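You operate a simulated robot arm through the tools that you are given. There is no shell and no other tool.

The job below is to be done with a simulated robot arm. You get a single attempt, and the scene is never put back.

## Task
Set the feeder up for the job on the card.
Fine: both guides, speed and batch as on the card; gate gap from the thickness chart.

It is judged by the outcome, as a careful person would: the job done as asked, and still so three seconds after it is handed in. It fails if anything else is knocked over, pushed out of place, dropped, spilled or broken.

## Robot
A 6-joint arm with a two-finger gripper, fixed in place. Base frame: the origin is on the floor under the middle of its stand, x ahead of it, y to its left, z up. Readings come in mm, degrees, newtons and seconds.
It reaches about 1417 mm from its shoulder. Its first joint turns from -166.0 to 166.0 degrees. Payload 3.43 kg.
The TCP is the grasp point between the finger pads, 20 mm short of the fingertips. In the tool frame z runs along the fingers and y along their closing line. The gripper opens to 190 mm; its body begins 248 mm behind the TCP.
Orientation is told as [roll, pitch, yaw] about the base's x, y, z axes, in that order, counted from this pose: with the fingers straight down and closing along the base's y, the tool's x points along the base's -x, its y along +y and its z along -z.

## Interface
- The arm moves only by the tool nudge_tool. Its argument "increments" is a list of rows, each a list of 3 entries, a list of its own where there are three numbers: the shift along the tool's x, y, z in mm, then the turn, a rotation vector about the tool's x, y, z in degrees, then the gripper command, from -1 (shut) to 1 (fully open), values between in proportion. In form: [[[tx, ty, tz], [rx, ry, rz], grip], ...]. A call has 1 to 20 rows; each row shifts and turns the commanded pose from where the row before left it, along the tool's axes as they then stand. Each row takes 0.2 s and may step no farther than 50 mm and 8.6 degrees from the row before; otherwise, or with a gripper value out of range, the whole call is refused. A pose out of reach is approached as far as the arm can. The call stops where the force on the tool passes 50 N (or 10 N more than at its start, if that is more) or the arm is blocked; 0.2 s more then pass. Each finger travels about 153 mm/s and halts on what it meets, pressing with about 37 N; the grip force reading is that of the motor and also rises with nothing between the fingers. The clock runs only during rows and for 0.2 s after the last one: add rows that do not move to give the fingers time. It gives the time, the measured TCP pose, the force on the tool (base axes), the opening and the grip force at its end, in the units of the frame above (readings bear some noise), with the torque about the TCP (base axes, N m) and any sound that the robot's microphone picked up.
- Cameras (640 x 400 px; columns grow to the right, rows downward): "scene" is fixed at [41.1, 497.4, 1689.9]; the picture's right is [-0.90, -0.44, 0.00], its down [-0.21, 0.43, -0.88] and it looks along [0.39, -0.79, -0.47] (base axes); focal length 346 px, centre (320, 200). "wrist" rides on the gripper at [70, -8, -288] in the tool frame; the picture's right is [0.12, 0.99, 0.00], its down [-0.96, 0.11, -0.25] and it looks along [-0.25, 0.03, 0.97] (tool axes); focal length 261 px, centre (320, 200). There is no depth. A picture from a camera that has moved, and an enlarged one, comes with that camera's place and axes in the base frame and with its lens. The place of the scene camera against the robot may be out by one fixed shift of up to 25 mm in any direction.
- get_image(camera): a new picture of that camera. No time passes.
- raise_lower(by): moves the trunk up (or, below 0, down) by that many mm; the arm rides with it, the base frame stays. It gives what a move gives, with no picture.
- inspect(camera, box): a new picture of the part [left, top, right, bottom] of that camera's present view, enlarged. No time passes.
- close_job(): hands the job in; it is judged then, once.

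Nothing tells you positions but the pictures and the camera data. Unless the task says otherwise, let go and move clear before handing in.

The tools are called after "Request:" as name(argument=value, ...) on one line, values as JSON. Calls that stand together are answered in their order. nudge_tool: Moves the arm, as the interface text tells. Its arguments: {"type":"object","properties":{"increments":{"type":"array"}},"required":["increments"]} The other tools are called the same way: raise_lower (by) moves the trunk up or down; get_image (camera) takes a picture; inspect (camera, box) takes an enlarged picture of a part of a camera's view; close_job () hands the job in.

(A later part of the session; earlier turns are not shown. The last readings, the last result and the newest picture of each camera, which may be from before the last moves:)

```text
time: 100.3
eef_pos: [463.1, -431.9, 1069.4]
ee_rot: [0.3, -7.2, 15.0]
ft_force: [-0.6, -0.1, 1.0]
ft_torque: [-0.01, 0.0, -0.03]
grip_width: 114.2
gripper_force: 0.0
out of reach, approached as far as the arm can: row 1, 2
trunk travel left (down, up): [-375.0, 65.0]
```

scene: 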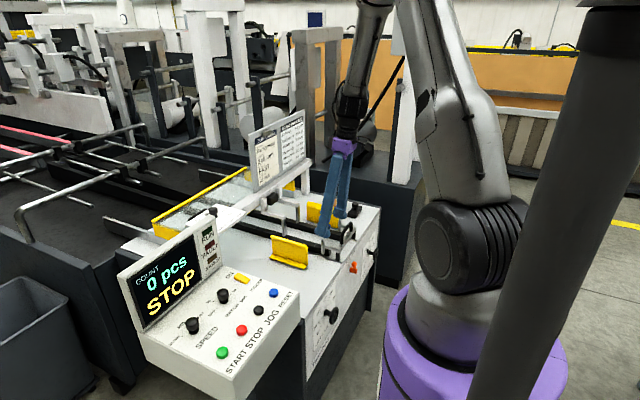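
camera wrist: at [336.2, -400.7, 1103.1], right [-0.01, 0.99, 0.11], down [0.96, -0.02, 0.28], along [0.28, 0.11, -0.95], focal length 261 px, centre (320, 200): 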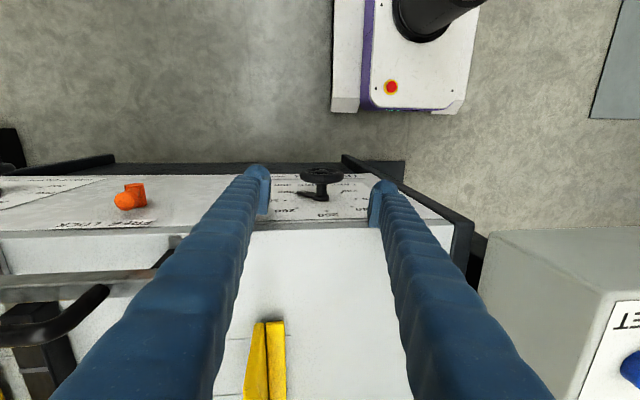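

Tilting back is blocked, which suggests the wrist is straight (singular) with its bend joint at a stop. I'll test other tilt directions to find a way out.

Request:
nudge_tool(increments=[[[0, 0, 0], [-5, 0, 0], 0.2], [[0, 0, 0], [0, 0, 0], 0.2]])

Request:
nudge_tool(increments=[[[0, 0, 0], [5, 0, 0], 0.2], [[0, 0, 0], [0, 0, 0], 0.2]])

Request:
nudge_tool(increments=[[[0, 0, 0], [5, 0, 0], 0.2], [[0, 0, 0], [0, 0, 0], 0.2]])

```text
time: 100.9
eef_pos: [463.6, -431.0, 1068.0]
ee_rot: [5.4, -7.2, 15.0]
ft_force: [0.2, 0.2, -0.4]
ft_torque: [0.09, -0.02, 0.0]
grip_width: 114.1
gripper_force: 0.1
trunk travel left (down, up): [-375.0, 65.0]
```

```text
time: 101.5
eef_pos: [463.0, -431.3, 1070.7]
ee_rot: [0.3, -7.2, 15.0]
ft_force: [0.5, 0.3, 0.1]
ft_torque: [-0.11, 0.01, 0.02]
grip_width: 114.1
gripper_force: 0.0
trunk travel left (down, up): [-375.0, 65.0]
```

```text
time: 102.1
eef_pos: [463.5, -432.1, 1068.6]
ee_rot: [-4.7, -7.5, 15.1]
ft_force: [0.1, -0.7, -0.7]
ft_torque: [-0.04, -0.03, 0.03]
grip_width: 113.8
gripper_force: 0.0
trunk travel left (down, up): [-375.0, 65.0]
```

Request:
nudge_tool(increments=[[[0, 0, 0], [0, 5, 0], 0.2], [[0, 0, 0], [0, 0, 0], 0.2]])

Request:
nudge_tool(increments=[[[0, 0, 0], [0, -5, 0], 0.2], [[0, 0, 0], [0, 0, 0], 0.2]])

```text
time: 102.7
eef_pos: [461.9, -431.5, 1069.2]
ee_rot: [-4.6, -7.6, 15.1]
ft_force: [-0.4, 0.3, 0.4]
ft_torque: [0.01, -0.02, 0.01]
grip_width: 114.0
gripper_force: 0.1
out of reach, approached as far as the arm can: row 1
trunk travel left (down, up): [-375.0, 65.0]
```

```text
time: 103.3
eef_pos: [464.3, -431.9, 1068.6]
ee_rot: [-4.7, -12.5, 15.5]
ft_force: [0.3, 0.5, 0.2]
ft_torque: [0.03, 0.08, 0.04]
grip_width: 114.1
gripper_force: 0.1
trunk travel left (down, up): [-375.0, 65.0]
```

Only leaning the tool back toward the robot is blocked. I'll look at the arm's shape in the scene view to understand the configuration.

Request:
inspect(camera="scene", box=[300, 0, 540, 300])

Request:
get_image(camera="wrist")

```text
1.33 times, centred on (420, 150) of scene
camera zoom: at [41.1, 497.4, 1689.9], right [-0.9, -0.44, 0.0], down [-0.21, 0.43, -0.88], along [0.39, -0.79, -0.47], focal length 462 px, centre (187, 267)
```

zoom: 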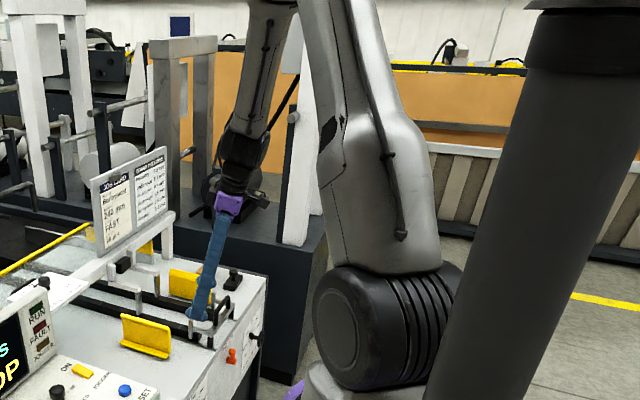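

```text
taken
camera wrist: at [332.4, -451.2, 1335.5], right [-0.36, 0.93, -0.11], down [0.82, 0.37, 0.44], along [0.45, 0.07, -0.89], focal length 261 px, centre (320, 200)
```

wrist: 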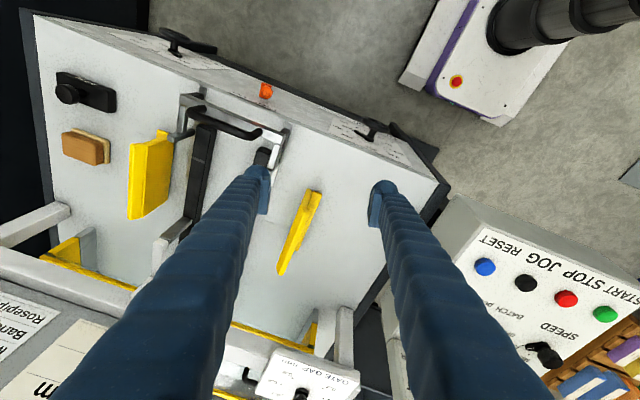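

The forearm and tool are nearly in line (a straight wrist). I'll try going around the singularity on the other side: tilt sideways the other way, then lean back.

Request:
nudge_tool(increments=[[[0, 0, 0], [-7.5, 0, 0], 0.2], [[0, 0, 0], [-7.5, 0, 0], 0.2], [[0, 0, 0], [-5, 0, 0], 0.2], [[0, 0, 0], [0, 0, 0], 0.2]])

Request:
nudge_tool(increments=[[[0, 0, 0], [0, 6, 0], 0.2], [[0, 0, 0], [0, 6, 0], 0.2], [[0, 0, 0], [0, 0, 0], 0.2]])

```text
time: 104.3
eef_pos: [461.3, -431.6, 1069.4]
ee_rot: [15.3, -12.5, 15.5]
ft_force: [0.4, -1.3, -0.4]
ft_torque: [0.02, 0.01, 0.0]
grip_width: 114.1
gripper_force: 0.0
trunk travel left (down, up): [-375.0, 65.0]
```

```text
time: 105.1
eef_pos: [462.5, -431.7, 1067.8]
ee_rot: [15.1, -7.2, 16.9]
ft_force: [-0.2, -0.3, 0.1]
ft_torque: [0.07, 0.0, 0.02]
grip_width: 114.2
gripper_force: 0.1
out of reach, approached as far as the arm can: row 2
trunk travel left (down, up): [-375.0, 65.0]
```

The block is the same on that side. I'll head back toward a pose that worked earlier, around (288, −667, 1167), and square up there.

Request:
nudge_tool(increments=[[[0, 0, 0], [7.5, 0, 0], 0.2], [[0, 0, 0], [7.5, 0, 0], 0.2], [[29.3, -21.8, -5], [0, 0, 0], 0.2], [[29.3, -21.8, -5], [0, 0, 0], 0.2], [[29.3, -21.8, -5], [0, 0, 0], 0.2], [[29.3, -21.8, -5], [0, 0, 0], 0.2], [[29.3, -21.8, -5], [0, 0, 0], 0.2], [[29.3, -21.8, -5], [0, 0, 0], 0.2], [[29.3, -21.8, -5], [0, 0, 0], 0.2], [[29.3, -21.8, -5], [0, 0, 0], 0.2], [[0, 0, 0], [0, 0, 0], 0.2]])

Request:
get_image(camera="scene")

```text
time: 107.5
eef_pos: [282.6, -646.5, 1058.0]
ee_rot: [-0.7, -9.1, 16.8]
ft_force: [0.3, 0.3, -0.6]
ft_torque: [0.04, 0.02, -0.01]
grip_width: 114.1
gripper_force: 0.0
out of reach, approached as far as the arm can: row 6, 7, 8, 9, 10
trunk travel left (down, up): [-375.0, 65.0]
```

```text
taken
```

scene: 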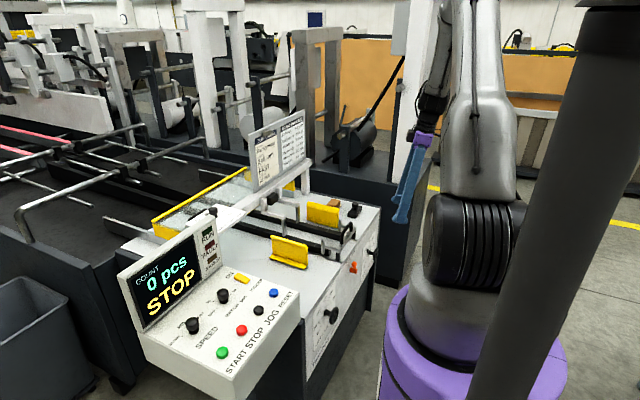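

I understand the state now: the wrist went through its straight position and flipped, so its roll joint is pinned at its ±166° stop. I can unflip it where the forearm is near vertical by swinging the tool around the forearm axis. I'll move to free space in front of the machine for that.

Request:
nudge_tool(increments=[[[-4.1, 23.2, 31.9], [0, 0, 0], 0.2], [[-4.1, 23.2, 31.9], [0, 0, 0], 0.2], [[-4.1, 23.2, 31.9], [0, 0, 0], 0.2], [[-4.1, 23.2, 31.9], [0, 0, 0], 0.2], [[-4.1, 23.2, 31.9], [0, 0, 0], 0.2], [[-4.1, 23.2, 31.9], [0, 0, 0], 0.2], [[-4.1, 23.2, 31.9], [0, 0, 0], 0.2], [[-4.1, 23.2, 31.9], [0, 0, 0], 0.2], [[0, 0, 0], [0, 0, 0], 0.2]])

Request:
get_image(camera="scene")

```text
time: 109.5
eef_pos: [290.3, -443.6, 805.3]
ee_rot: [0.2, -7.5, 19.6]
ft_force: [-1.9, -1.8, -0.4]
ft_torque: [0.37, -0.21, -0.12]
grip_width: 114.0
gripper_force: 0.1
out of reach, approached as far as the arm can: row 1
trunk travel left (down, up): [-375.0, 65.0]
```

```text
taken
```

scene: 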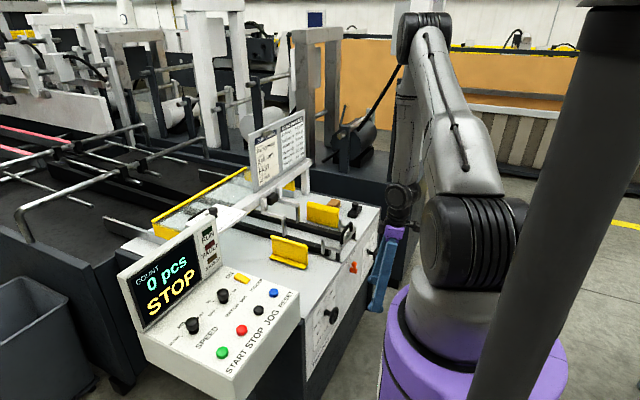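

The forearm is near vertical here and the joint is off its stop. I'll narrow the gripper and swing the tool around the forearm axis step by step.

Request:
nudge_tool(increments=[[[0, 0, 0], [0, 0, 0], -0.5], [[-11, -30, 0], [4.4, -1.5, 0], -0.5], [[-11, -30, 0], [4.4, -1.5, 0], -0.5], [[-11, -30, 0], [4.4, -1.5, 0], -0.5], [[0, 0, 0], [0, 0, 0], -0.5]])

Request:
nudge_tool(increments=[[[31.5, -26.5, 0], [3.75, 4.6, 0], -0.5], [[31.5, -26.5, 0], [3.75, 4.6, 0], -0.5], [[0, 0, 0], [0, 0, 0], -0.5]])

Request:
get_image(camera="scene")

```text
time: 110.7
eef_pos: [343.2, -526.3, 818.0]
ee_rot: [-13.3, -11.7, 17.3]
ft_force: [-0.6, -1.1, 0.5]
ft_torque: [0.02, 0.03, 0.0]
grip_width: 47.4
gripper_force: 0.1
trunk travel left (down, up): [-375.0, 65.0]
```

```text
time: 111.5
eef_pos: [297.1, -592.7, 820.1]
ee_rot: [-20.5, -2.9, 14.6]
ft_force: [0.2, 0.1, 0.2]
ft_torque: [-0.03, -0.02, -0.02]
grip_width: 47.4
gripper_force: 0.1
trunk travel left (down, up): [-375.0, 65.0]
```

```text
taken
```

scene: 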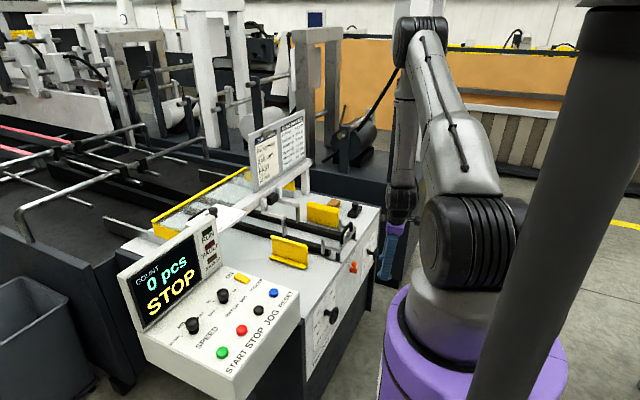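

No limits met. I'll bring the tool through the in-line position back to vertical along the same bend plane.

Request:
nudge_tool(increments=[[[3, 47, 0], [-6.9, 0.4, 0], -0.5], [[3, 47, 0], [-6.9, 0.4, 0], -0.5], [[3, 47, 0], [-6.9, 0.4, 0], -0.5], [[0, 0, 0], [0, 0, 0], -0.5]])

Request:
nudge_tool(increments=[[[0, 0, -40], [0, 0, 0], -0.5], [[0, 0, -40], [0, 0, 0], -0.5], [[0, 0, -40], [0, 0, 0], -0.5], [[0, 0, -40], [0, 0, 0], -0.5], [[0, 0, -40], [0, 0, 0], -0.5], [[0, 0, 0], [0, 0, 0], -0.5]])

```text
time: 112.5
eef_pos: [255.0, -461.6, 786.4]
ee_rot: [0.3, -1.7, 14.5]
ft_force: [-0.6, 0.0, 0.6]
ft_torque: [0.01, 0.02, 0.01]
grip_width: 47.2
gripper_force: 0.0
trunk travel left (down, up): [-375.0, 65.0]
```

```text
time: 114.1
eef_pos: [284.7, -465.2, 975.3]
ee_rot: [0.2, -6.8, -0.7]
ft_force: [0.3, -0.7, 0.1]
ft_torque: [0.02, 0.01, -0.01]
grip_width: 47.6
gripper_force: 0.0
out of reach, approached as far as the arm can: row 3, 5
trunk travel left (down, up): [-375.0, 65.0]
stopped in row 6: the arm was blocked; the commanded pose is now the measured one
```

Request:
nudge_tool(increments=[[[0, 0, 0], [0, 3.5, 0], -0.5], [[0, 0, 0], [0, 3.4, 0], -0.5], [[0, 0, 0], [0, 0, 0], -0.5]])

Request:
get_image(camera="scene")

```text
time: 114.9
eef_pos: [280.2, -458.3, 967.1]
ee_rot: [0.3, -2.8, -0.7]
ft_force: [-0.3, -1.1, -0.1]
ft_torque: [0.01, -0.03, -0.02]
grip_width: 47.5
gripper_force: 0.1
out of reach, approached as far as the arm can: row 2
trunk travel left (down, up): [-375.0, 65.0]
```

```text
taken
```

scene: 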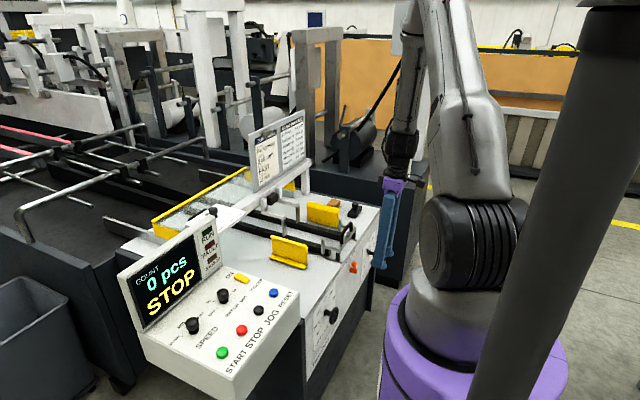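

Still flipped. A cleaner way is to cross with the tool vertical by moving radially, so the geometry stays in the arm's plane. First I'll go down to z≈740 where the forearm is near vertical, and square up.

Request:
nudge_tool(increments=[[[0, 0, 38], [0, 0, 0], -0.5], [[0, 0, 38], [0, 0, 0], -0.5], [[0, 0, 38], [0, 0, 0], -0.5], [[0, 0, 38], [0, 0, 0], -0.5], [[0, 0, 38], [0, 0, 0], -0.5], [[0, 0, 36], [0, 0, 0], -0.5], [[0, 0, 0], [-0.3, 2.8, -0.7], -0.5], [[0, 0, 0], [0, 0, 0], -0.5]])

```text
time: 116.7
eef_pos: [292.3, -457.1, 740.5]
ee_rot: [0.6, 0.0, 0.2]
ft_force: [-0.1, 0.5, 0.7]
ft_torque: [0.0, -0.04, 0.0]
grip_width: 47.6
gripper_force: 0.1
trunk travel left (down, up): [-375.0, 65.0]
```

Vertical with no limit flagged. Now I'll move radially inward so the forearm swings past vertical.

Request:
nudge_tool(increments=[[[19.1, 29.9, 0], [0, 0, 0], -0.5], [[19.1, 29.9, 0], [0, 0, 0], -0.5], [[19.1, 29.9, 0], [0, 0, 0], -0.5], [[19.1, 29.9, 0], [0, 0, 0], -0.5], [[0, 0, 0], [0, 0, 0], -0.5]])

Request:
get_image(camera="scene")

```text
time: 117.9
eef_pos: [214.5, -338.2, 743.0]
ee_rot: [0.5, -0.1, 0.0]
ft_force: [0.1, 0.3, -0.2]
ft_torque: [-0.01, -0.03, 0.02]
grip_width: 47.7
gripper_force: 0.0
trunk travel left (down, up): [-375.0, 65.0]
```

```text
taken
```

scene: 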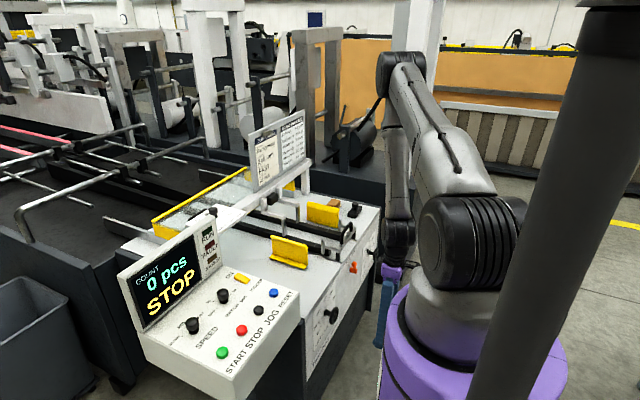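

No limits flagged, and the forearm is now past vertical. Next I'll tilt the tool sideways about 20°, keeping the wrist point fixed.

Request:
nudge_tool(increments=[[[38, -24, 0], [3.6, 5.64, 0], -0.5], [[38, -24, 0], [3.6, 5.64, 0], -0.5], [[38, -24, 0], [3.6, 5.64, 0], -0.5], [[0, 0, 0], [0, 0, 0], -0.5]])

Request:
get_image(camera="scene")

```text
time: 118.9
eef_pos: [102.8, -409.1, 757.3]
ee_rot: [-10.4, 16.9, -1.4]
ft_force: [-0.9, -0.5, -1.2]
ft_torque: [0.01, 0.04, 0.0]
grip_width: 47.6
gripper_force: 0.2
trunk travel left (down, up): [-375.0, 65.0]
```

```text
taken
```

scene: 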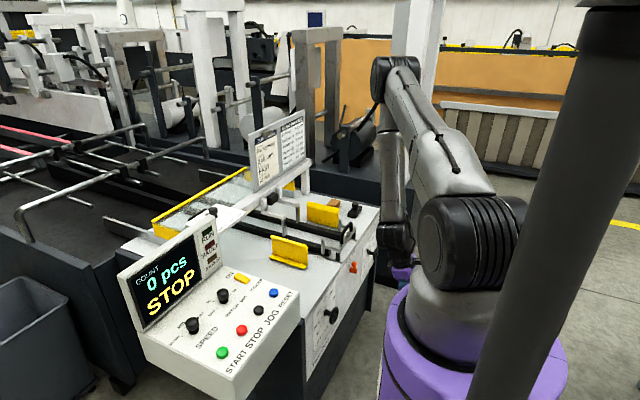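

Good, no limits. Now I'll move the wrist radially outward and slightly up with the tool still tilted.

Request:
nudge_tool(increments=[[[-16.6, -32.7, -9.8], [0, 0, 0], -0.5], [[-16.6, -32.7, -9.8], [0, 0, 0], -0.5], [[-16.6, -32.7, -9.8], [0, 0, 0], -0.5], [[-16.6, -32.7, -9.8], [0, 0, 0], -0.5], [[-16.6, -32.7, -9.8], [0, 0, 0], -0.5], [[-16.6, -32.7, -9.8], [0, 0, 0], -0.5], [[0, 0, 0], [0, 0, 0], -0.5]])

```text
time: 120.5
eef_pos: [221.2, -593.8, 818.7]
ee_rot: [-10.5, 16.8, -1.4]
ft_force: [0.1, 0.0, -0.2]
ft_torque: [-0.02, 0.03, 0.0]
grip_width: 47.6
gripper_force: 0.1
trunk travel left (down, up): [-375.0, 65.0]
```

No limits again. Now I'll untilt back to vertical.

Request:
nudge_tool(increments=[[[-20, 0, -10], [-3.6, -5.64, 0], -0.5], [[-20, 0, -10], [-3.6, -5.64, 0], -0.5], [[-20, 0, -10], [-3.5, -5.5, 0], -0.5], [[0, 0, 0], [0, 0, 0], -0.5]])

Request:
nudge_tool(increments=[[[0, 0, -40], [0, 0, 0], -0.5], [[0, 0, -40], [0, 0, 0], -0.5], [[0, 0, -40], [0, 0, 0], -0.5], [[0, 0, 0], [0, 0, 0], -0.5]])

```text
time: 121.5
eef_pos: [262.9, -540.0, 807.7]
ee_rot: [-1.8, -0.4, 0.0]
ft_force: [0.9, 0.2, 0.6]
ft_torque: [0.0, 0.1, -0.01]
grip_width: 47.8
gripper_force: 0.0
out of reach, approached as far as the arm can: row 1, 2, 3
trunk travel left (down, up): [-375.0, 65.0]
```

```text
time: 122.5
eef_pos: [249.0, -508.9, 903.6]
ee_rot: [-3.6, -1.0, 0.1]
ft_force: [-0.3, 0.0, 0.5]
ft_torque: [-0.05, 0.0, 0.03]
grip_width: 47.6
gripper_force: 0.1
out of reach, approached as far as the arm can: row 1, 2, 3
trunk travel left (down, up): [-375.0, 65.0]
```

Request:
nudge_tool(increments=[[[0, 0, 0], [0, 0, -7.5], -0.5], [[0, 0, 0], [0, 0, -7.5], -0.5], [[0, 0, 0], [0, 0, -7.5], -0.5], [[0, 0, 0], [0, 0, 0], -0.5]])

Request:
nudge_tool(increments=[[[0, 0, 0], [-3.6, 0, 0], -0.5], [[0, 0, 0], [0, 0, 0], -0.5]])

Request:
get_image(camera="scene")

```text
time: 123.5
eef_pos: [246.8, -503.6, 898.4]
ee_rot: [-3.1, 0.4, 22.5]
ft_force: [0.4, -0.9, 0.2]
ft_torque: [0.0, 0.02, 0.04]
grip_width: 47.7
gripper_force: 0.0
out of reach, approached as far as the arm can: row 1
trunk travel left (down, up): [-375.0, 65.0]
```

```text
time: 124.1
eef_pos: [258.1, -506.8, 898.8]
ee_rot: [-3.3, -1.0, 22.6]
ft_force: [-0.4, 0.2, 0.8]
ft_torque: [0.03, 0.01, 0.0]
grip_width: 47.5
gripper_force: 0.0
out of reach, approached as far as the arm can: row 1
trunk travel left (down, up): [-375.0, 65.0]
```

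```text
taken
```

scene: 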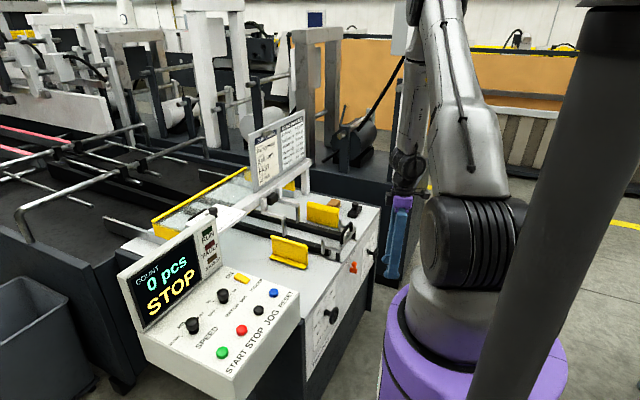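

I see what happened: at the inward position the wrist had actually come back to its normal branch, and my sideways tilt flipped it again. I'll repeat the radial crossing only: go down to z≈740 vertical, in, then straight back out.

Request:
nudge_tool(increments=[[[0, 0, 40], [0, 0, 0], -0.5], [[0, 0, 40], [0, 0, 0], -0.5], [[0, 0, 40], [0, 0, 0], -0.5], [[0, 0, 39], [0, 0, 0], -0.5], [[0, 0, 0], [-3.3, 1.0, 7.5], -0.5], [[0, 0, 0], [0, 0, 7.5], -0.5], [[0, 0, 0], [0, 0, 7.5], -0.5], [[0, 0, 0], [0, 0, 0], -0.5]])

```text
time: 125.9
eef_pos: [233.2, -509.1, 778.9]
ee_rot: [1.1, 2.5, 4.9]
ft_force: [-0.7, 0.3, 0.7]
ft_torque: [0.01, 0.02, 0.01]
grip_width: 47.5
gripper_force: 0.1
out of reach, approached as far as the arm can: row 1, 3, 4, 5
trunk travel left (down, up): [-375.0, 65.0]
```

Request:
nudge_tool(increments=[[[6, 32.4, 7.8], [0, 0, 0], -0.5], [[6, 32.4, 7.8], [0, 0, 0], -0.5], [[6, 32.4, 7.8], [0, 0, 0], -0.5], [[6, 32.4, 7.8], [0, 0, 0], -0.5], [[6, 32.4, 7.8], [0, 0, 0], -0.5], [[0, 0, 0], [0.55, -1.25, 2.45], -0.5], [[0, 0, 0], [0.55, -1.25, 2.45], -0.5], [[0, 0, 0], [0, 0, 0], -0.5]])

Request:
get_image(camera="scene")

```text
time: 127.7
eef_pos: [198.6, -404.3, 760.8]
ee_rot: [0.9, 4.7, 2.5]
ft_force: [0.3, -0.4, -0.3]
ft_torque: [0.01, 0.01, 0.0]
grip_width: 47.6
gripper_force: 0.1
out of reach, approached as far as the arm can: row 1, 2, 4, 5, 6, 7
trunk travel left (down, up): [-375.0, 65.0]
```

```text
taken
```

scene: 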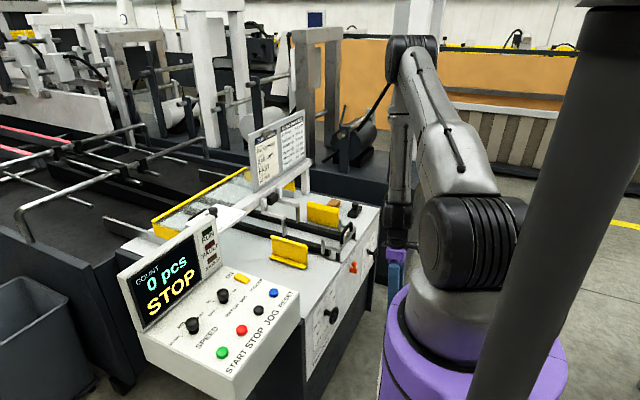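

Request:
nudge_tool(increments=[[[5.3, 23, 5.3], [0, 0, 0], -0.5], [[5.3, 23, 5.3], [0, 0, 0], -0.5], [[5.3, 23, 5.3], [0, 0, 0], -0.5], [[0, 0, 0], [0, 0, 0], -0.5]])

Request:
nudge_tool(increments=[[[0, 0, 0], [0.5, -2.4, 1.3], -0.5], [[0, 0, 0], [0.4, -2.3, 1.2], -0.5], [[0, 0, 0], [0, 0, 0], -0.5]])

```text
time: 128.7
eef_pos: [191.7, -365.3, 758.2]
ee_rot: [0.8, 6.1, 2.5]
ft_force: [-0.6, 0.2, 0.2]
ft_torque: [0.05, 0.0, 0.0]
grip_width: 47.5
gripper_force: 0.0
out of reach, approached as far as the arm can: row 1, 2, 3
trunk travel left (down, up): [-375.0, 65.0]
```

```text
time: 129.5
eef_pos: [191.8, -365.8, 758.2]
ee_rot: [0.9, 6.1, 2.5]
ft_force: [-0.1, -0.4, 0.0]
ft_torque: [-0.02, 0.03, -0.01]
grip_width: 47.4
gripper_force: 0.0
out of reach, approached as far as the arm can: row 1
trunk travel left (down, up): [-375.0, 65.0]
```

Now the limit shows on the other side, which tells me the bend sign is right and only the wrist roll needs unwinding via the −x side. I'll repeat the sideways tilt, move out, then untilt.

Request:
nudge_tool(increments=[[[36, -22, 0], [3.55, 5.7, 0], -0.5], [[36, -22, 0], [3.55, 5.7, 0], -0.5], [[36, -22, 0], [3.55, 5.7, 0], -0.5], [[0, 0, 0], [0, 0, 0], -0.5]])

Request:
get_image(camera="scene")

```text
time: 130.5
eef_pos: [87.6, -433.9, 781.1]
ee_rot: [-10.7, 21.0, -0.1]
ft_force: [-0.4, 0.9, -0.2]
ft_torque: [-0.03, -0.04, 0.01]
grip_width: 47.6
gripper_force: 0.1
trunk travel left (down, up): [-375.0, 65.0]
```

```text
taken
```

scene: 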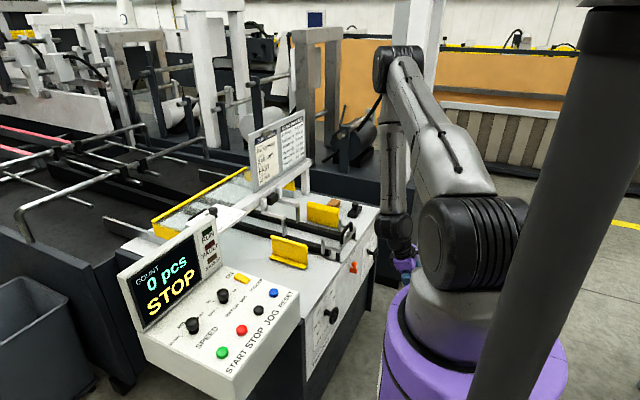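

Request:
nudge_tool(increments=[[[-14.8, -33.3, -10.4], [0, 0, 0], -0.5], [[-14.8, -33.3, -10.4], [0, 0, 0], -0.5], [[-14.8, -33.3, -10.4], [0, 0, 0], -0.5], [[-14.8, -33.3, -10.4], [0, 0, 0], -0.5], [[-14.8, -33.3, -10.4], [0, 0, 0], -0.5], [[-14.8, -33.3, -10.4], [0, 0, 0], -0.5], [[0, 0, 0], [0, 0, 0], -0.5]])

Request:
nudge_tool(increments=[[[-30, 15, -5], [-2.7, -5.2, 0], -0.5], [[-30, 15, -5], [-2.7, -5.2, 0], -0.5], [[-30, 15, -5], [-2.7, -5.2, 0], -0.5], [[-30, 15, -5], [-2.7, -5.2, 0], -0.5], [[0, 0, 0], [0, 0, 0], -0.5]])

```text
time: 132.1
eef_pos: [205.3, -618.1, 840.0]
ee_rot: [-10.6, 20.8, -0.3]
ft_force: [0.0, 0.1, 0.3]
ft_torque: [0.0, -0.01, 0.01]
grip_width: 47.5
gripper_force: 0.0
trunk travel left (down, up): [-375.0, 65.0]
```

```text
time: 133.3
eef_pos: [322.6, -556.8, 827.2]
ee_rot: [0.6, 0.1, 1.6]
ft_force: [0.3, -0.6, -0.2]
ft_torque: [0.0, 0.02, -0.03]
grip_width: 47.3
gripper_force: 0.0
trunk travel left (down, up): [-375.0, 65.0]
```

No limits flagged this time. I'll go up to confirm it's free.

Request:
nudge_tool(increments=[[[0, 0, -40], [-0.6, -0.1, 1.6], -0.5], [[0, 0, -40], [0, 0, 0], -0.5], [[0, 0, -40], [0, 0, 0], -0.5], [[0, 0, -40], [0, 0, 0], -0.5], [[0, 0, -40], [0, 0, 0], -0.5], [[0, 0, -40], [0, 0, 0], -0.5], [[0, 0, -40], [0, 0, 0], -0.5], [[0, 0, -40], [0, 0, 0], -0.5], [[0, 0, -30], [0, 0, 0], -0.5], [[0, 0, 0], [0, 0, 0], -0.5]])

Request:
get_image(camera="scene")

```text
time: 135.5
eef_pos: [323.8, -564.4, 1177.4]
ee_rot: [1.1, 0.0, 0.0]
ft_force: [-0.9, 0.0, 0.5]
ft_torque: [0.01, 0.05, 0.01]
grip_width: 47.6
gripper_force: 0.0
trunk travel left (down, up): [-375.0, 65.0]
```

```text
taken
```

scene: 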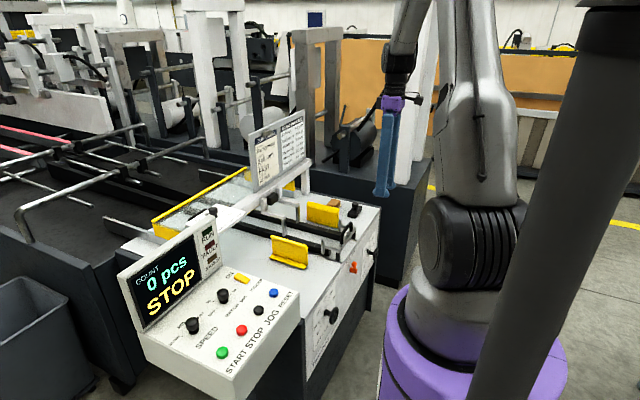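

The wrist is back in its normal state and moves freely. With the trunk lowered the forearm will be well bent over the left wheel, away from that trouble. I'll move above the left wheel and lower the trunk.

Request:
nudge_tool(increments=[[[-14.2, 35, 0], [1.1, 0, 0], 0.2], [[-14.2, 35, 0], [0, 0, 0], 0.2], [[-14.2, 35, 0], [0, 0, 0], 0.2], [[-14.2, 35, 0], [0, 0, 0], 0.2], [[-14.2, 35, 0], [0, 0, 0], 0.2], [[-13, 35, 0], [0, 0, 0], 0.2], [[0, 0, 0], [0, 0, 0], 0.2]])

Request:
raise_lower(by=-372)

Request:
get_image(camera="wrist")

Request:
inspect(camera="wrist", box=[240, 110, 400, 240])

Request:
get_image(camera="scene")

```text
time: 137.1
eef_pos: [407.8, -353.8, 1179.2]
ee_rot: [0.1, 0.1, 0.0]
ft_force: [0.6, -0.7, 0.0]
ft_torque: [0.01, 0.01, 0.01]
grip_width: 113.9
gripper_force: 0.0
trunk travel left (down, up): [-375.0, 65.0]
```

```text
time: 140.7
eef_pos: [408.2, -354.6, 806.6]
ee_rot: [0.1, 0.0, 0.0]
ft_force: [-0.1, 0.0, 0.2]
ft_torque: [0.03, -0.01, 0.0]
grip_width: 113.9
gripper_force: 0.0
trunk travel left (down, up): [-3.0, 437.0]
```

```text
taken
camera wrist: at [337.0, -362.4, 1095.9], right [-0.12, 0.99, 0.0], down [0.96, 0.11, 0.25], along [0.24, 0.03, -0.97], focal length 261 px, centre (320, 200)
```

wrist: 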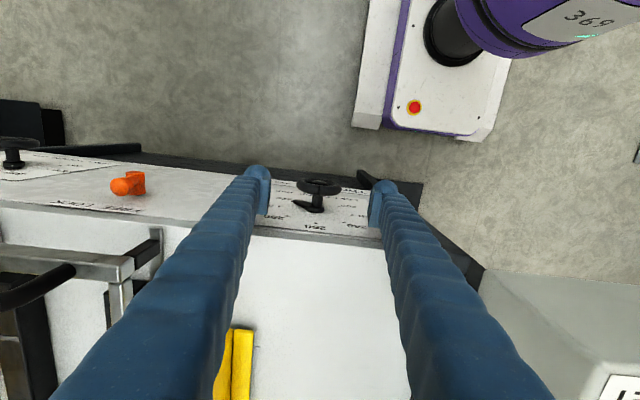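

```text
3.08 times, centred on (320, 175) of wrist
camera zoom: at [337.0, -362.4, 1095.9], right [-0.12, 0.99, 0.0], down [0.96, 0.11, 0.25], along [0.24, 0.03, -0.97], focal length 802 px, centre (320, 277)
```

zoom: 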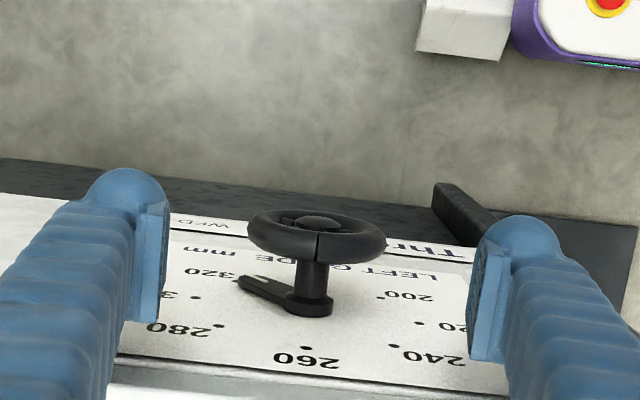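

```text
taken
```

scene: 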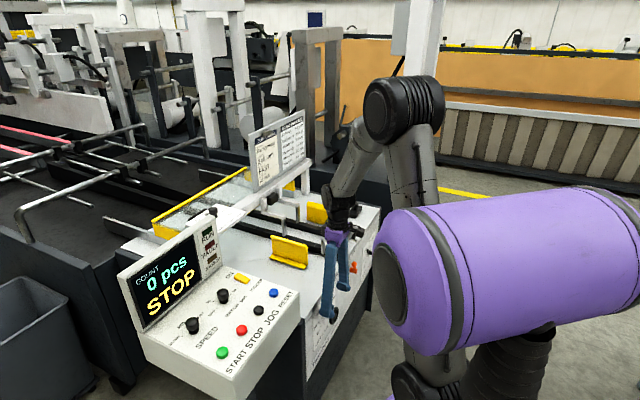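

Good arm posture now. I'll correct 1 mm in y and descend to the wheel centre with the fingers open.

Request:
nudge_tool(increments=[[[-1, -1.3, 0], [0, 0, 0], 0.2], [[0, 0, 30], [0, 0, 0], 0.2], [[0, 0, 30], [0, 0, 0], 0.2], [[0, 0, 24], [0, 0, 0], 0.2], [[0, 0, 0], [0, 0, 0], 0.2]])

Request:
inspect(camera="wrist", box=[240, 110, 400, 240])

Request:
inspect(camera="scene", box=[290, 180, 390, 360])

```text
time: 141.9
eef_pos: [408.8, -355.4, 720.2]
ee_rot: [0.1, 0.1, 0.0]
ft_force: [-1.1, 0.4, -0.4]
ft_torque: [0.04, 0.05, 0.02]
grip_width: 114.1
gripper_force: 0.0
trunk travel left (down, up): [-3.0, 437.0]
```

```text
3.08 times, centred on (320, 175) of wrist
camera zoom: at [338.2, -363.3, 1010.9], right [-0.12, 0.99, 0.0], down [0.96, 0.11, 0.25], along [0.24, 0.03, -0.97], focal length 802 px, centre (320, 277)
```

zoom: 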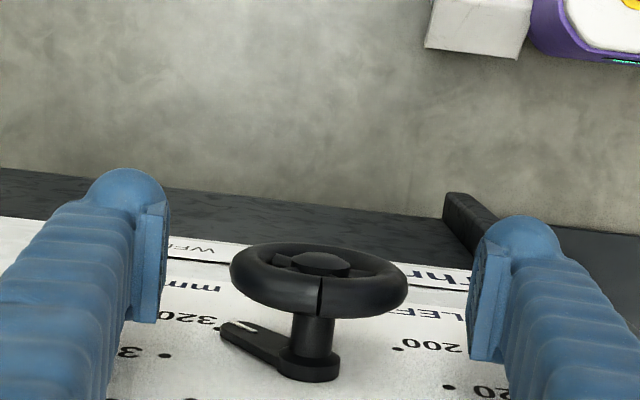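

```text
2.22 times, centred on (340, 270) of scene
camera zoom: at [41.1, 497.4, 1689.9], right [-0.9, -0.44, 0.0], down [-0.21, 0.43, -0.88], along [0.39, -0.79, -0.47], focal length 770 px, centre (276, 44)
```

zoom: 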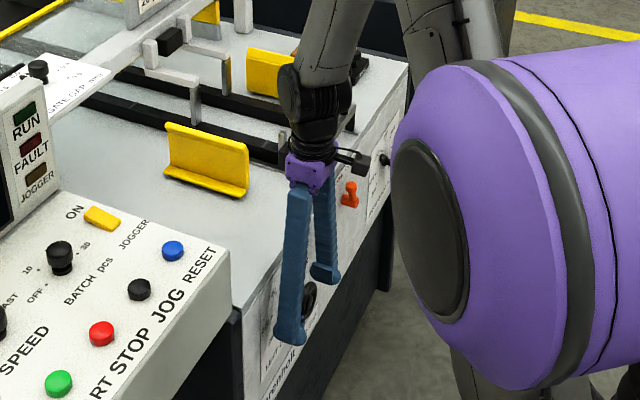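

Nicely straddled. Now I'll pre-tilt +25° about the wheel axis with the fingers still open.

Request:
nudge_tool(increments=[[[0, 0, 0], [-6.25, 0, 0], 0.2], [[0, 0, 0], [-6.25, 0, 0], 0.2], [[0, 0, 0], [-6.25, 0, 0], 0.2], [[0, 0, 0], [-6.25, 0, 0], 0.2], [[0, 0, 0], [0, 0, 0], 0.2]])

Request:
inspect(camera="wrist", box=[240, 110, 400, 240])

Request:
inspect(camera="scene", box=[290, 180, 390, 360])

```text
time: 143.1
eef_pos: [409.3, -355.6, 722.1]
ee_rot: [25.2, 0.1, 0.1]
ft_force: [0.1, 0.0, 0.0]
ft_torque: [0.07, 0.02, 0.03]
grip_width: 114.1
gripper_force: 0.0
trunk travel left (down, up): [-3.0, 437.0]
```

```text
3.08 times, centred on (320, 175) of wrist
camera zoom: at [338.3, -484.8, 980.3], right [-0.12, 0.9, 0.42], down [0.96, 0.0, 0.27], along [0.24, 0.44, -0.86], focal length 802 px, centre (320, 277)
```

zoom: 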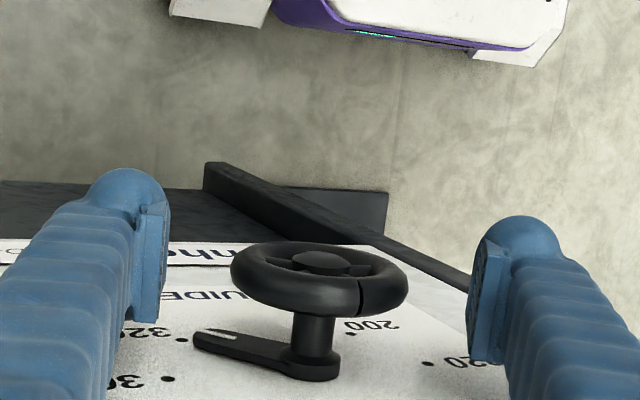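

```text
2.22 times, centred on (340, 270) of scene
camera zoom: at [41.1, 497.4, 1689.9], right [-0.9, -0.44, 0.0], down [-0.21, 0.43, -0.88], along [0.39, -0.79, -0.47], focal length 770 px, centre (276, 44)
```

zoom: 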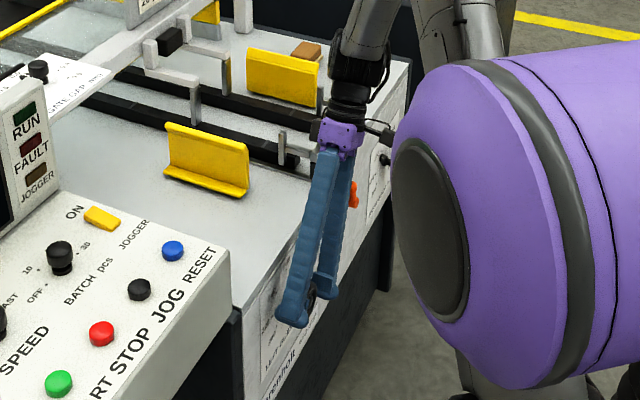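

Centred and free. I'll close on the rim and make the first 45° counter-clockwise stroke.

Request:
nudge_tool(increments=[[[0, 0, 0], [0, 0, 0], -1], [[0, 0, 0], [0, 0, 0], -1], [[0, 0, 0], [0, 0, 0], -1], [[0, 0, 0], [7.5, 0, 0], -1], [[0, 0, 0], [7.5, 0, 0], -1], [[0, 0, 0], [7.5, 0, 0], -1], [[0, 0, 0], [7.5, 0, 0], -1], [[0, 0, 0], [7.5, 0, 0], -1], [[0, 0, 0], [7.5, 0, 0], -1], [[0, 0, 0], [0, 0, 0], -1]])

Request:
inspect(camera="wrist", box=[240, 110, 400, 240])

Request:
inspect(camera="scene", box=[290, 180, 390, 360])

```text
time: 144.8
eef_pos: [409.5, -355.5, 722.2]
ee_rot: [-7.3, 0.2, 0.7]
ft_force: [-1.3, -13.0, -15.4]
ft_torque: [0.02, 0.66, -0.07]
grip_width: 64.8
gripper_force: 45.4
trunk travel left (down, up): [-3.0, 437.0]
stopped in row 8: the force on the tool passed its limit at 85 N (the readings are from after the stop); the commanded pose is now the measured one
```

```text
3.08 times, centred on (320, 175) of wrist
camera zoom: at [338.2, -326.2, 1010.1], right [-0.13, 0.98, -0.13], down [0.96, 0.16, 0.23], along [0.25, -0.09, -0.97], focal length 802 px, centre (320, 277)
```

zoom: 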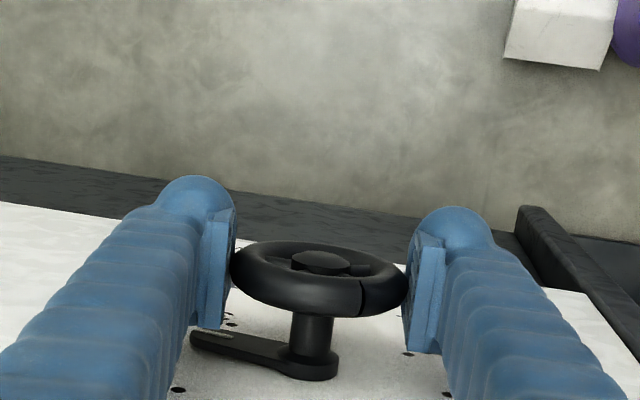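

```text
2.22 times, centred on (340, 270) of scene
camera zoom: at [41.1, 497.4, 1689.9], right [-0.9, -0.44, 0.0], down [-0.21, 0.43, -0.88], along [0.39, -0.79, -0.47], focal length 770 px, centre (276, 44)
```

zoom: 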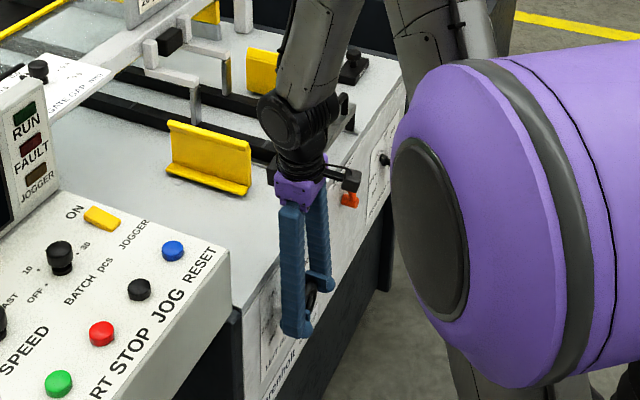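

The wheel turned about 32° before the side force tripped, probably from a small centring error along the fingers. I'll open, let it relax and check the alignment.

Request:
nudge_tool(increments=[[[0, 0, 0], [0, 0, 0], 0.2], [[0, 0, 0], [0, 0, 0], 0.2], [[0, 0, 0], [0, 0, 0], 0.2]])

Request:
inspect(camera="wrist", box=[240, 110, 400, 240])

Request:
inspect(camera="scene", box=[310, 260, 370, 340])

```text
time: 145.6
eef_pos: [409.3, -353.3, 723.0]
ee_rot: [-7.4, 0.1, 0.8]
ft_force: [0.2, 1.2, -0.5]
ft_torque: [0.03, 0.01, 0.0]
grip_width: 114.1
gripper_force: 0.0
trunk travel left (down, up): [-3.0, 437.0]
```

```text
3.08 times, centred on (320, 175) of wrist
camera zoom: at [337.9, -325.1, 1010.9], right [-0.13, 0.98, -0.13], down [0.96, 0.16, 0.23], along [0.25, -0.09, -0.96], focal length 802 px, centre (320, 277)
```

zoom: 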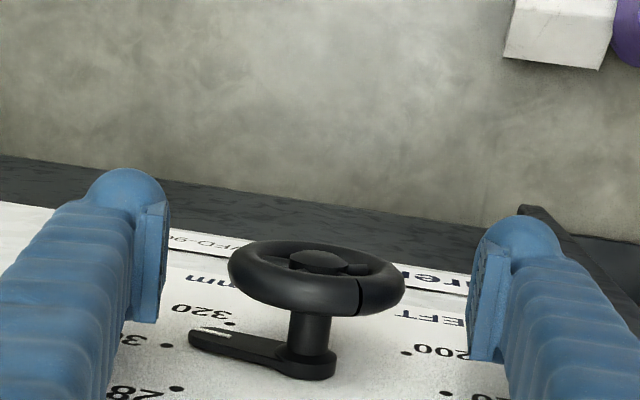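

```text
5.00 times, centred on (340, 300) of scene
camera zoom: at [41.1, 497.4, 1689.9], right [-0.9, -0.44, 0.0], down [-0.21, 0.43, -0.88], along [0.39, -0.79, -0.47], focal length 1732 px, centre (220, -300)
```

zoom: 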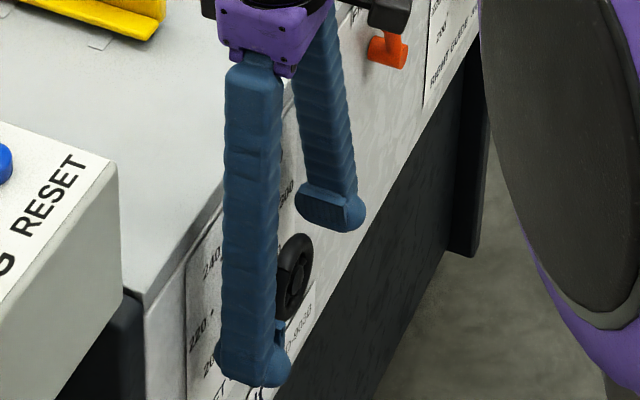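

The wheel is still well placed; the pointer is now between 320 and 300. Moving the whole arm that fast likely caused the force, so I'll re-tilt to +25°, re-centre, and use slower steps.

Request:
nudge_tool(increments=[[[0, -1.2, 0.5], [-6.5, -0.1, 0.8], 0.2], [[0, 0, 0], [-6.5, 0, 0], 0.2], [[0, 0, 0], [-6.5, 0, 0], 0.2], [[0, 0, 0], [-6.5, 0, 0], 0.2], [[0, 0, 0], [-6.4, 0, 0], 0.2], [[0, 0, 0], [0, 0, 0], 0.2], [[0, 0, 0], [0, 0, 0], 0.2]])

Request:
inspect(camera="wrist", box=[240, 110, 400, 240])

```text
time: 147.2
eef_pos: [410.1, -354.1, 722.6]
ee_rot: [25.0, -0.2, -0.1]
ft_force: [0.6, 0.0, 0.0]
ft_torque: [0.02, -0.05, 0.02]
grip_width: 114.1
gripper_force: 0.1
trunk travel left (down, up): [-3.0, 437.0]
```

```text
3.08 times, centred on (320, 175) of wrist
camera zoom: at [337.3, -483.5, 981.2], right [-0.12, 0.9, 0.42], down [0.96, 0.0, 0.28], along [0.25, 0.44, -0.86], focal length 802 px, centre (320, 277)
```

zoom: 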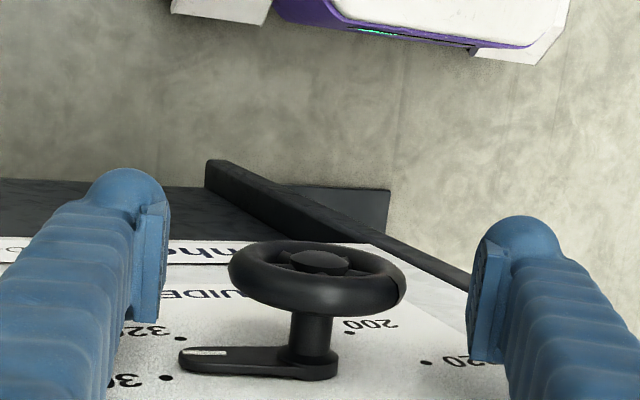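

Request:
nudge_tool(increments=[[[0, -0.8, 0], [0, 0, 0], 0.2], [[0, 0, 0], [0, 0, 0], -1], [[0, 0, 0], [0, 0, 0], -1], [[0, 0, 0], [0, 0, 0], -1]])

Request:
nudge_tool(increments=[[[0, 0, 0], [2.5, 0, 0], -1], [[0, 0, 0], [2.5, 0, 0], -1], [[0, 0, 0], [2.5, 0, 0], -1], [[0, 0, 0], [2.5, 0, 0], -1], [[0, 0, 0], [2.5, 0, 0], -1], [[0, 0, 0], [2.5, 0, 0], -1], [[0, 0, 0], [0, 0, 0], -1]])

```text
time: 148.2
eef_pos: [410.1, -355.6, 721.5]
ee_rot: [24.9, -0.2, -0.2]
ft_force: [0.2, 0.2, 0.7]
ft_torque: [-0.01, -0.04, 0.05]
grip_width: 64.8
gripper_force: 44.5
trunk travel left (down, up): [-3.0, 437.0]
```

```text
time: 149.8
eef_pos: [409.1, -355.0, 721.9]
ee_rot: [9.8, -0.1, -0.1]
ft_force: [5.6, 6.4, 12.0]
ft_torque: [0.02, -0.24, 0.03]
grip_width: 64.8
gripper_force: 44.6
trunk travel left (down, up): [-3.0, 437.0]
```

The force is building gently. I'll shift the tool slightly with the force to relieve it and continue slowly.

Request:
nudge_tool(increments=[[[0, 0.5, -1], [0, 0, 0], -1], [[0, 0, 0], [0, 0, 0], -1]])

Request:
nudge_tool(increments=[[[0, 0, 0], [2.5, 0, 0], -1], [[0, 0, 0], [2.5, 0, 0], -1], [[0, 0, 0], [2.5, 0, 0], -1], [[0, 0, 0], [2.5, 0, 0], -1], [[0, 0, 0], [0, 0, 0], -1]])

```text
time: 150.4
eef_pos: [407.9, -354.2, 723.0]
ee_rot: [10.0, -0.1, -0.1]
ft_force: [5.7, 4.9, -6.3]
ft_torque: [-0.02, -0.49, -0.1]
grip_width: 64.7
gripper_force: 44.5
trunk travel left (down, up): [-3.0, 437.0]
```

```text
time: 151.6
eef_pos: [410.2, -355.3, 721.5]
ee_rot: [0.0, 0.0, -0.1]
ft_force: [6.1, 8.4, -18.9]
ft_torque: [0.01, 0.05, 0.11]
grip_width: 64.9
gripper_force: 45.2
trunk travel left (down, up): [-3.0, 437.0]
```

Request:
nudge_tool(increments=[[[0, 0.4, 1], [0, 0, 0], -1], [[0, 0, 0], [2.5, 0, 0], -1], [[0, 0, 0], [2.5, 0, 0], -1], [[0, 0, 0], [2.5, 0, 0], -1], [[0, 0, 0], [2.5, 0, 0], -1], [[0, 0, 0], [0, 0, 0], -1]])

Request:
inspect(camera="wrist", box=[240, 110, 400, 240])

```text
time: 153.0
eef_pos: [410.0, -354.3, 722.2]
ee_rot: [-10.1, 0.0, -0.1]
ft_force: [2.3, 10.7, 1.7]
ft_torque: [0.01, 0.13, 0.24]
grip_width: 64.6
gripper_force: 45.0
trunk travel left (down, up): [-3.0, 437.0]
```

```text
3.08 times, centred on (320, 175) of wrist
camera zoom: at [337.7, -311.8, 1008.6], right [-0.12, 0.98, -0.17], down [0.96, 0.16, 0.23], along [0.25, -0.14, -0.96], focal length 802 px, centre (320, 277)
```

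zoom: 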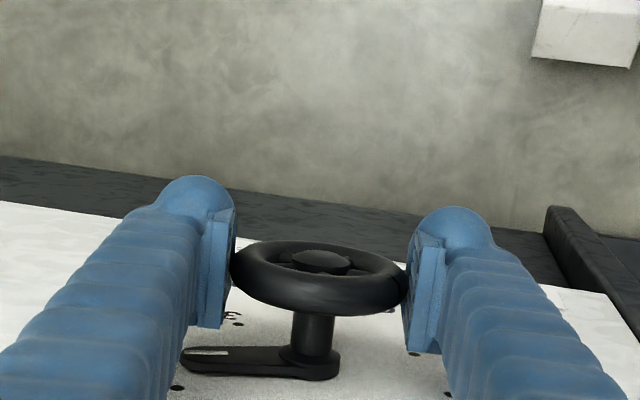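

Forces are small. I'll continue to about −20°.

Request:
nudge_tool(increments=[[[0, 0.5, 0], [2.5, 0, 0], -1], [[0, 0, 0], [2.5, 0, 0], -1], [[0, 0, 0], [2.5, 0, 0], -1], [[0, 0, 0], [2.5, 0, 0], -1], [[0, 0, 0], [0, 0, 0], -1]])

Request:
inspect(camera="scene", box=[290, 180, 390, 360])

```text
time: 154.2
eef_pos: [410.7, -355.1, 721.5]
ee_rot: [-20.1, -0.1, -0.1]
ft_force: [5.9, 6.5, 7.0]
ft_torque: [0.01, -0.24, 0.59]
grip_width: 64.8
gripper_force: 45.3
trunk travel left (down, up): [-3.0, 437.0]
```

```text
2.22 times, centred on (340, 270) of scene
camera zoom: at [41.1, 497.4, 1689.9], right [-0.9, -0.44, 0.0], down [-0.21, 0.43, -0.88], along [0.39, -0.79, -0.47], focal length 770 px, centre (276, 44)
```

zoom: 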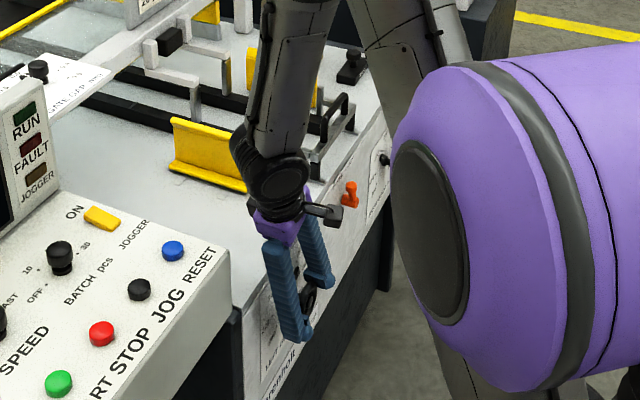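

About 77° done in total. I'll open, tilt back to +30°, re-centre and check.

Request:
nudge_tool(increments=[[[0, 0, 0], [0, 0, 0], 0.2], [[0, 0, 0], [0, 0, 0], 0.2], [[0, 0, 0], [-6.25, 0, 0], 0.2], [[0, 0, 0], [-6.25, 0, 0], 0.2], [[0, 0, 0], [-6.25, 0, 0], 0.2], [[0, 0, 0], [-6.25, 0, 0], 0.2], [[0, 0, 0], [-6.25, 0, 0], 0.2], [[0, 0, 0], [-6.25, 0, 0], 0.2], [[0, 0, 0], [-6.25, 0, 0], 0.2], [[0, 0, 0], [-6.25, 0, 0], 0.2], [[0, 0, 0], [0, 0, 0], 0.2], [[0, 0, 0], [0, 0, 0], 0.2]])

Request:
inspect(camera="wrist", box=[240, 110, 400, 240])

Request:
get_image(camera="wrist")

```text
time: 155.3
eef_pos: [399.9, -385.9, 726.4]
ee_rot: [-11.6, 0.8, -3.5]
ft_force: [9.7, 35.0, -1.4]
ft_torque: [0.12, -0.25, 0.06]
grip_width: 133.6
gripper_force: 17.1
trunk travel left (down, up): [-3.0, 437.0]
stopped in row 5: the force on the tool passed its limit at 64 N (the readings are from after the stop); the commanded pose is now the measured one
```

```text
3.08 times, centred on (320, 175) of wrist
camera zoom: at [335.6, -332.9, 1013.6], right [-0.06, 0.98, -0.2], down [0.97, 0.1, 0.21], along [0.22, -0.18, -0.96], focal length 802 px, centre (320, 277)
```

zoom: 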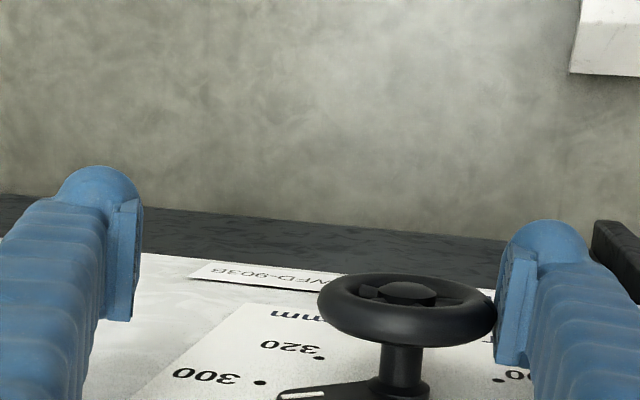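

```text
taken
camera wrist: at [335.6, -332.9, 1013.6], right [-0.06, 0.98, -0.2], down [0.97, 0.1, 0.21], along [0.22, -0.18, -0.96], focal length 261 px, centre (320, 200)
```

wrist: 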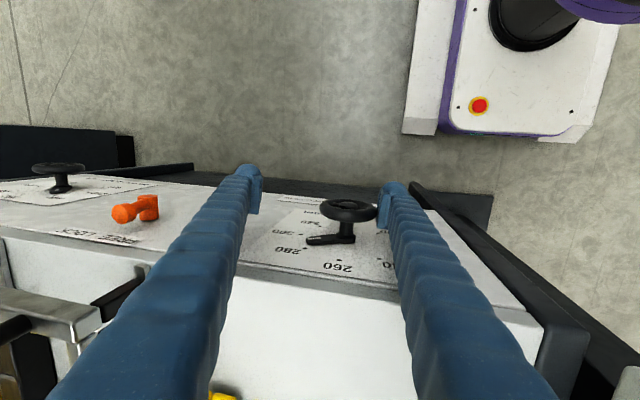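

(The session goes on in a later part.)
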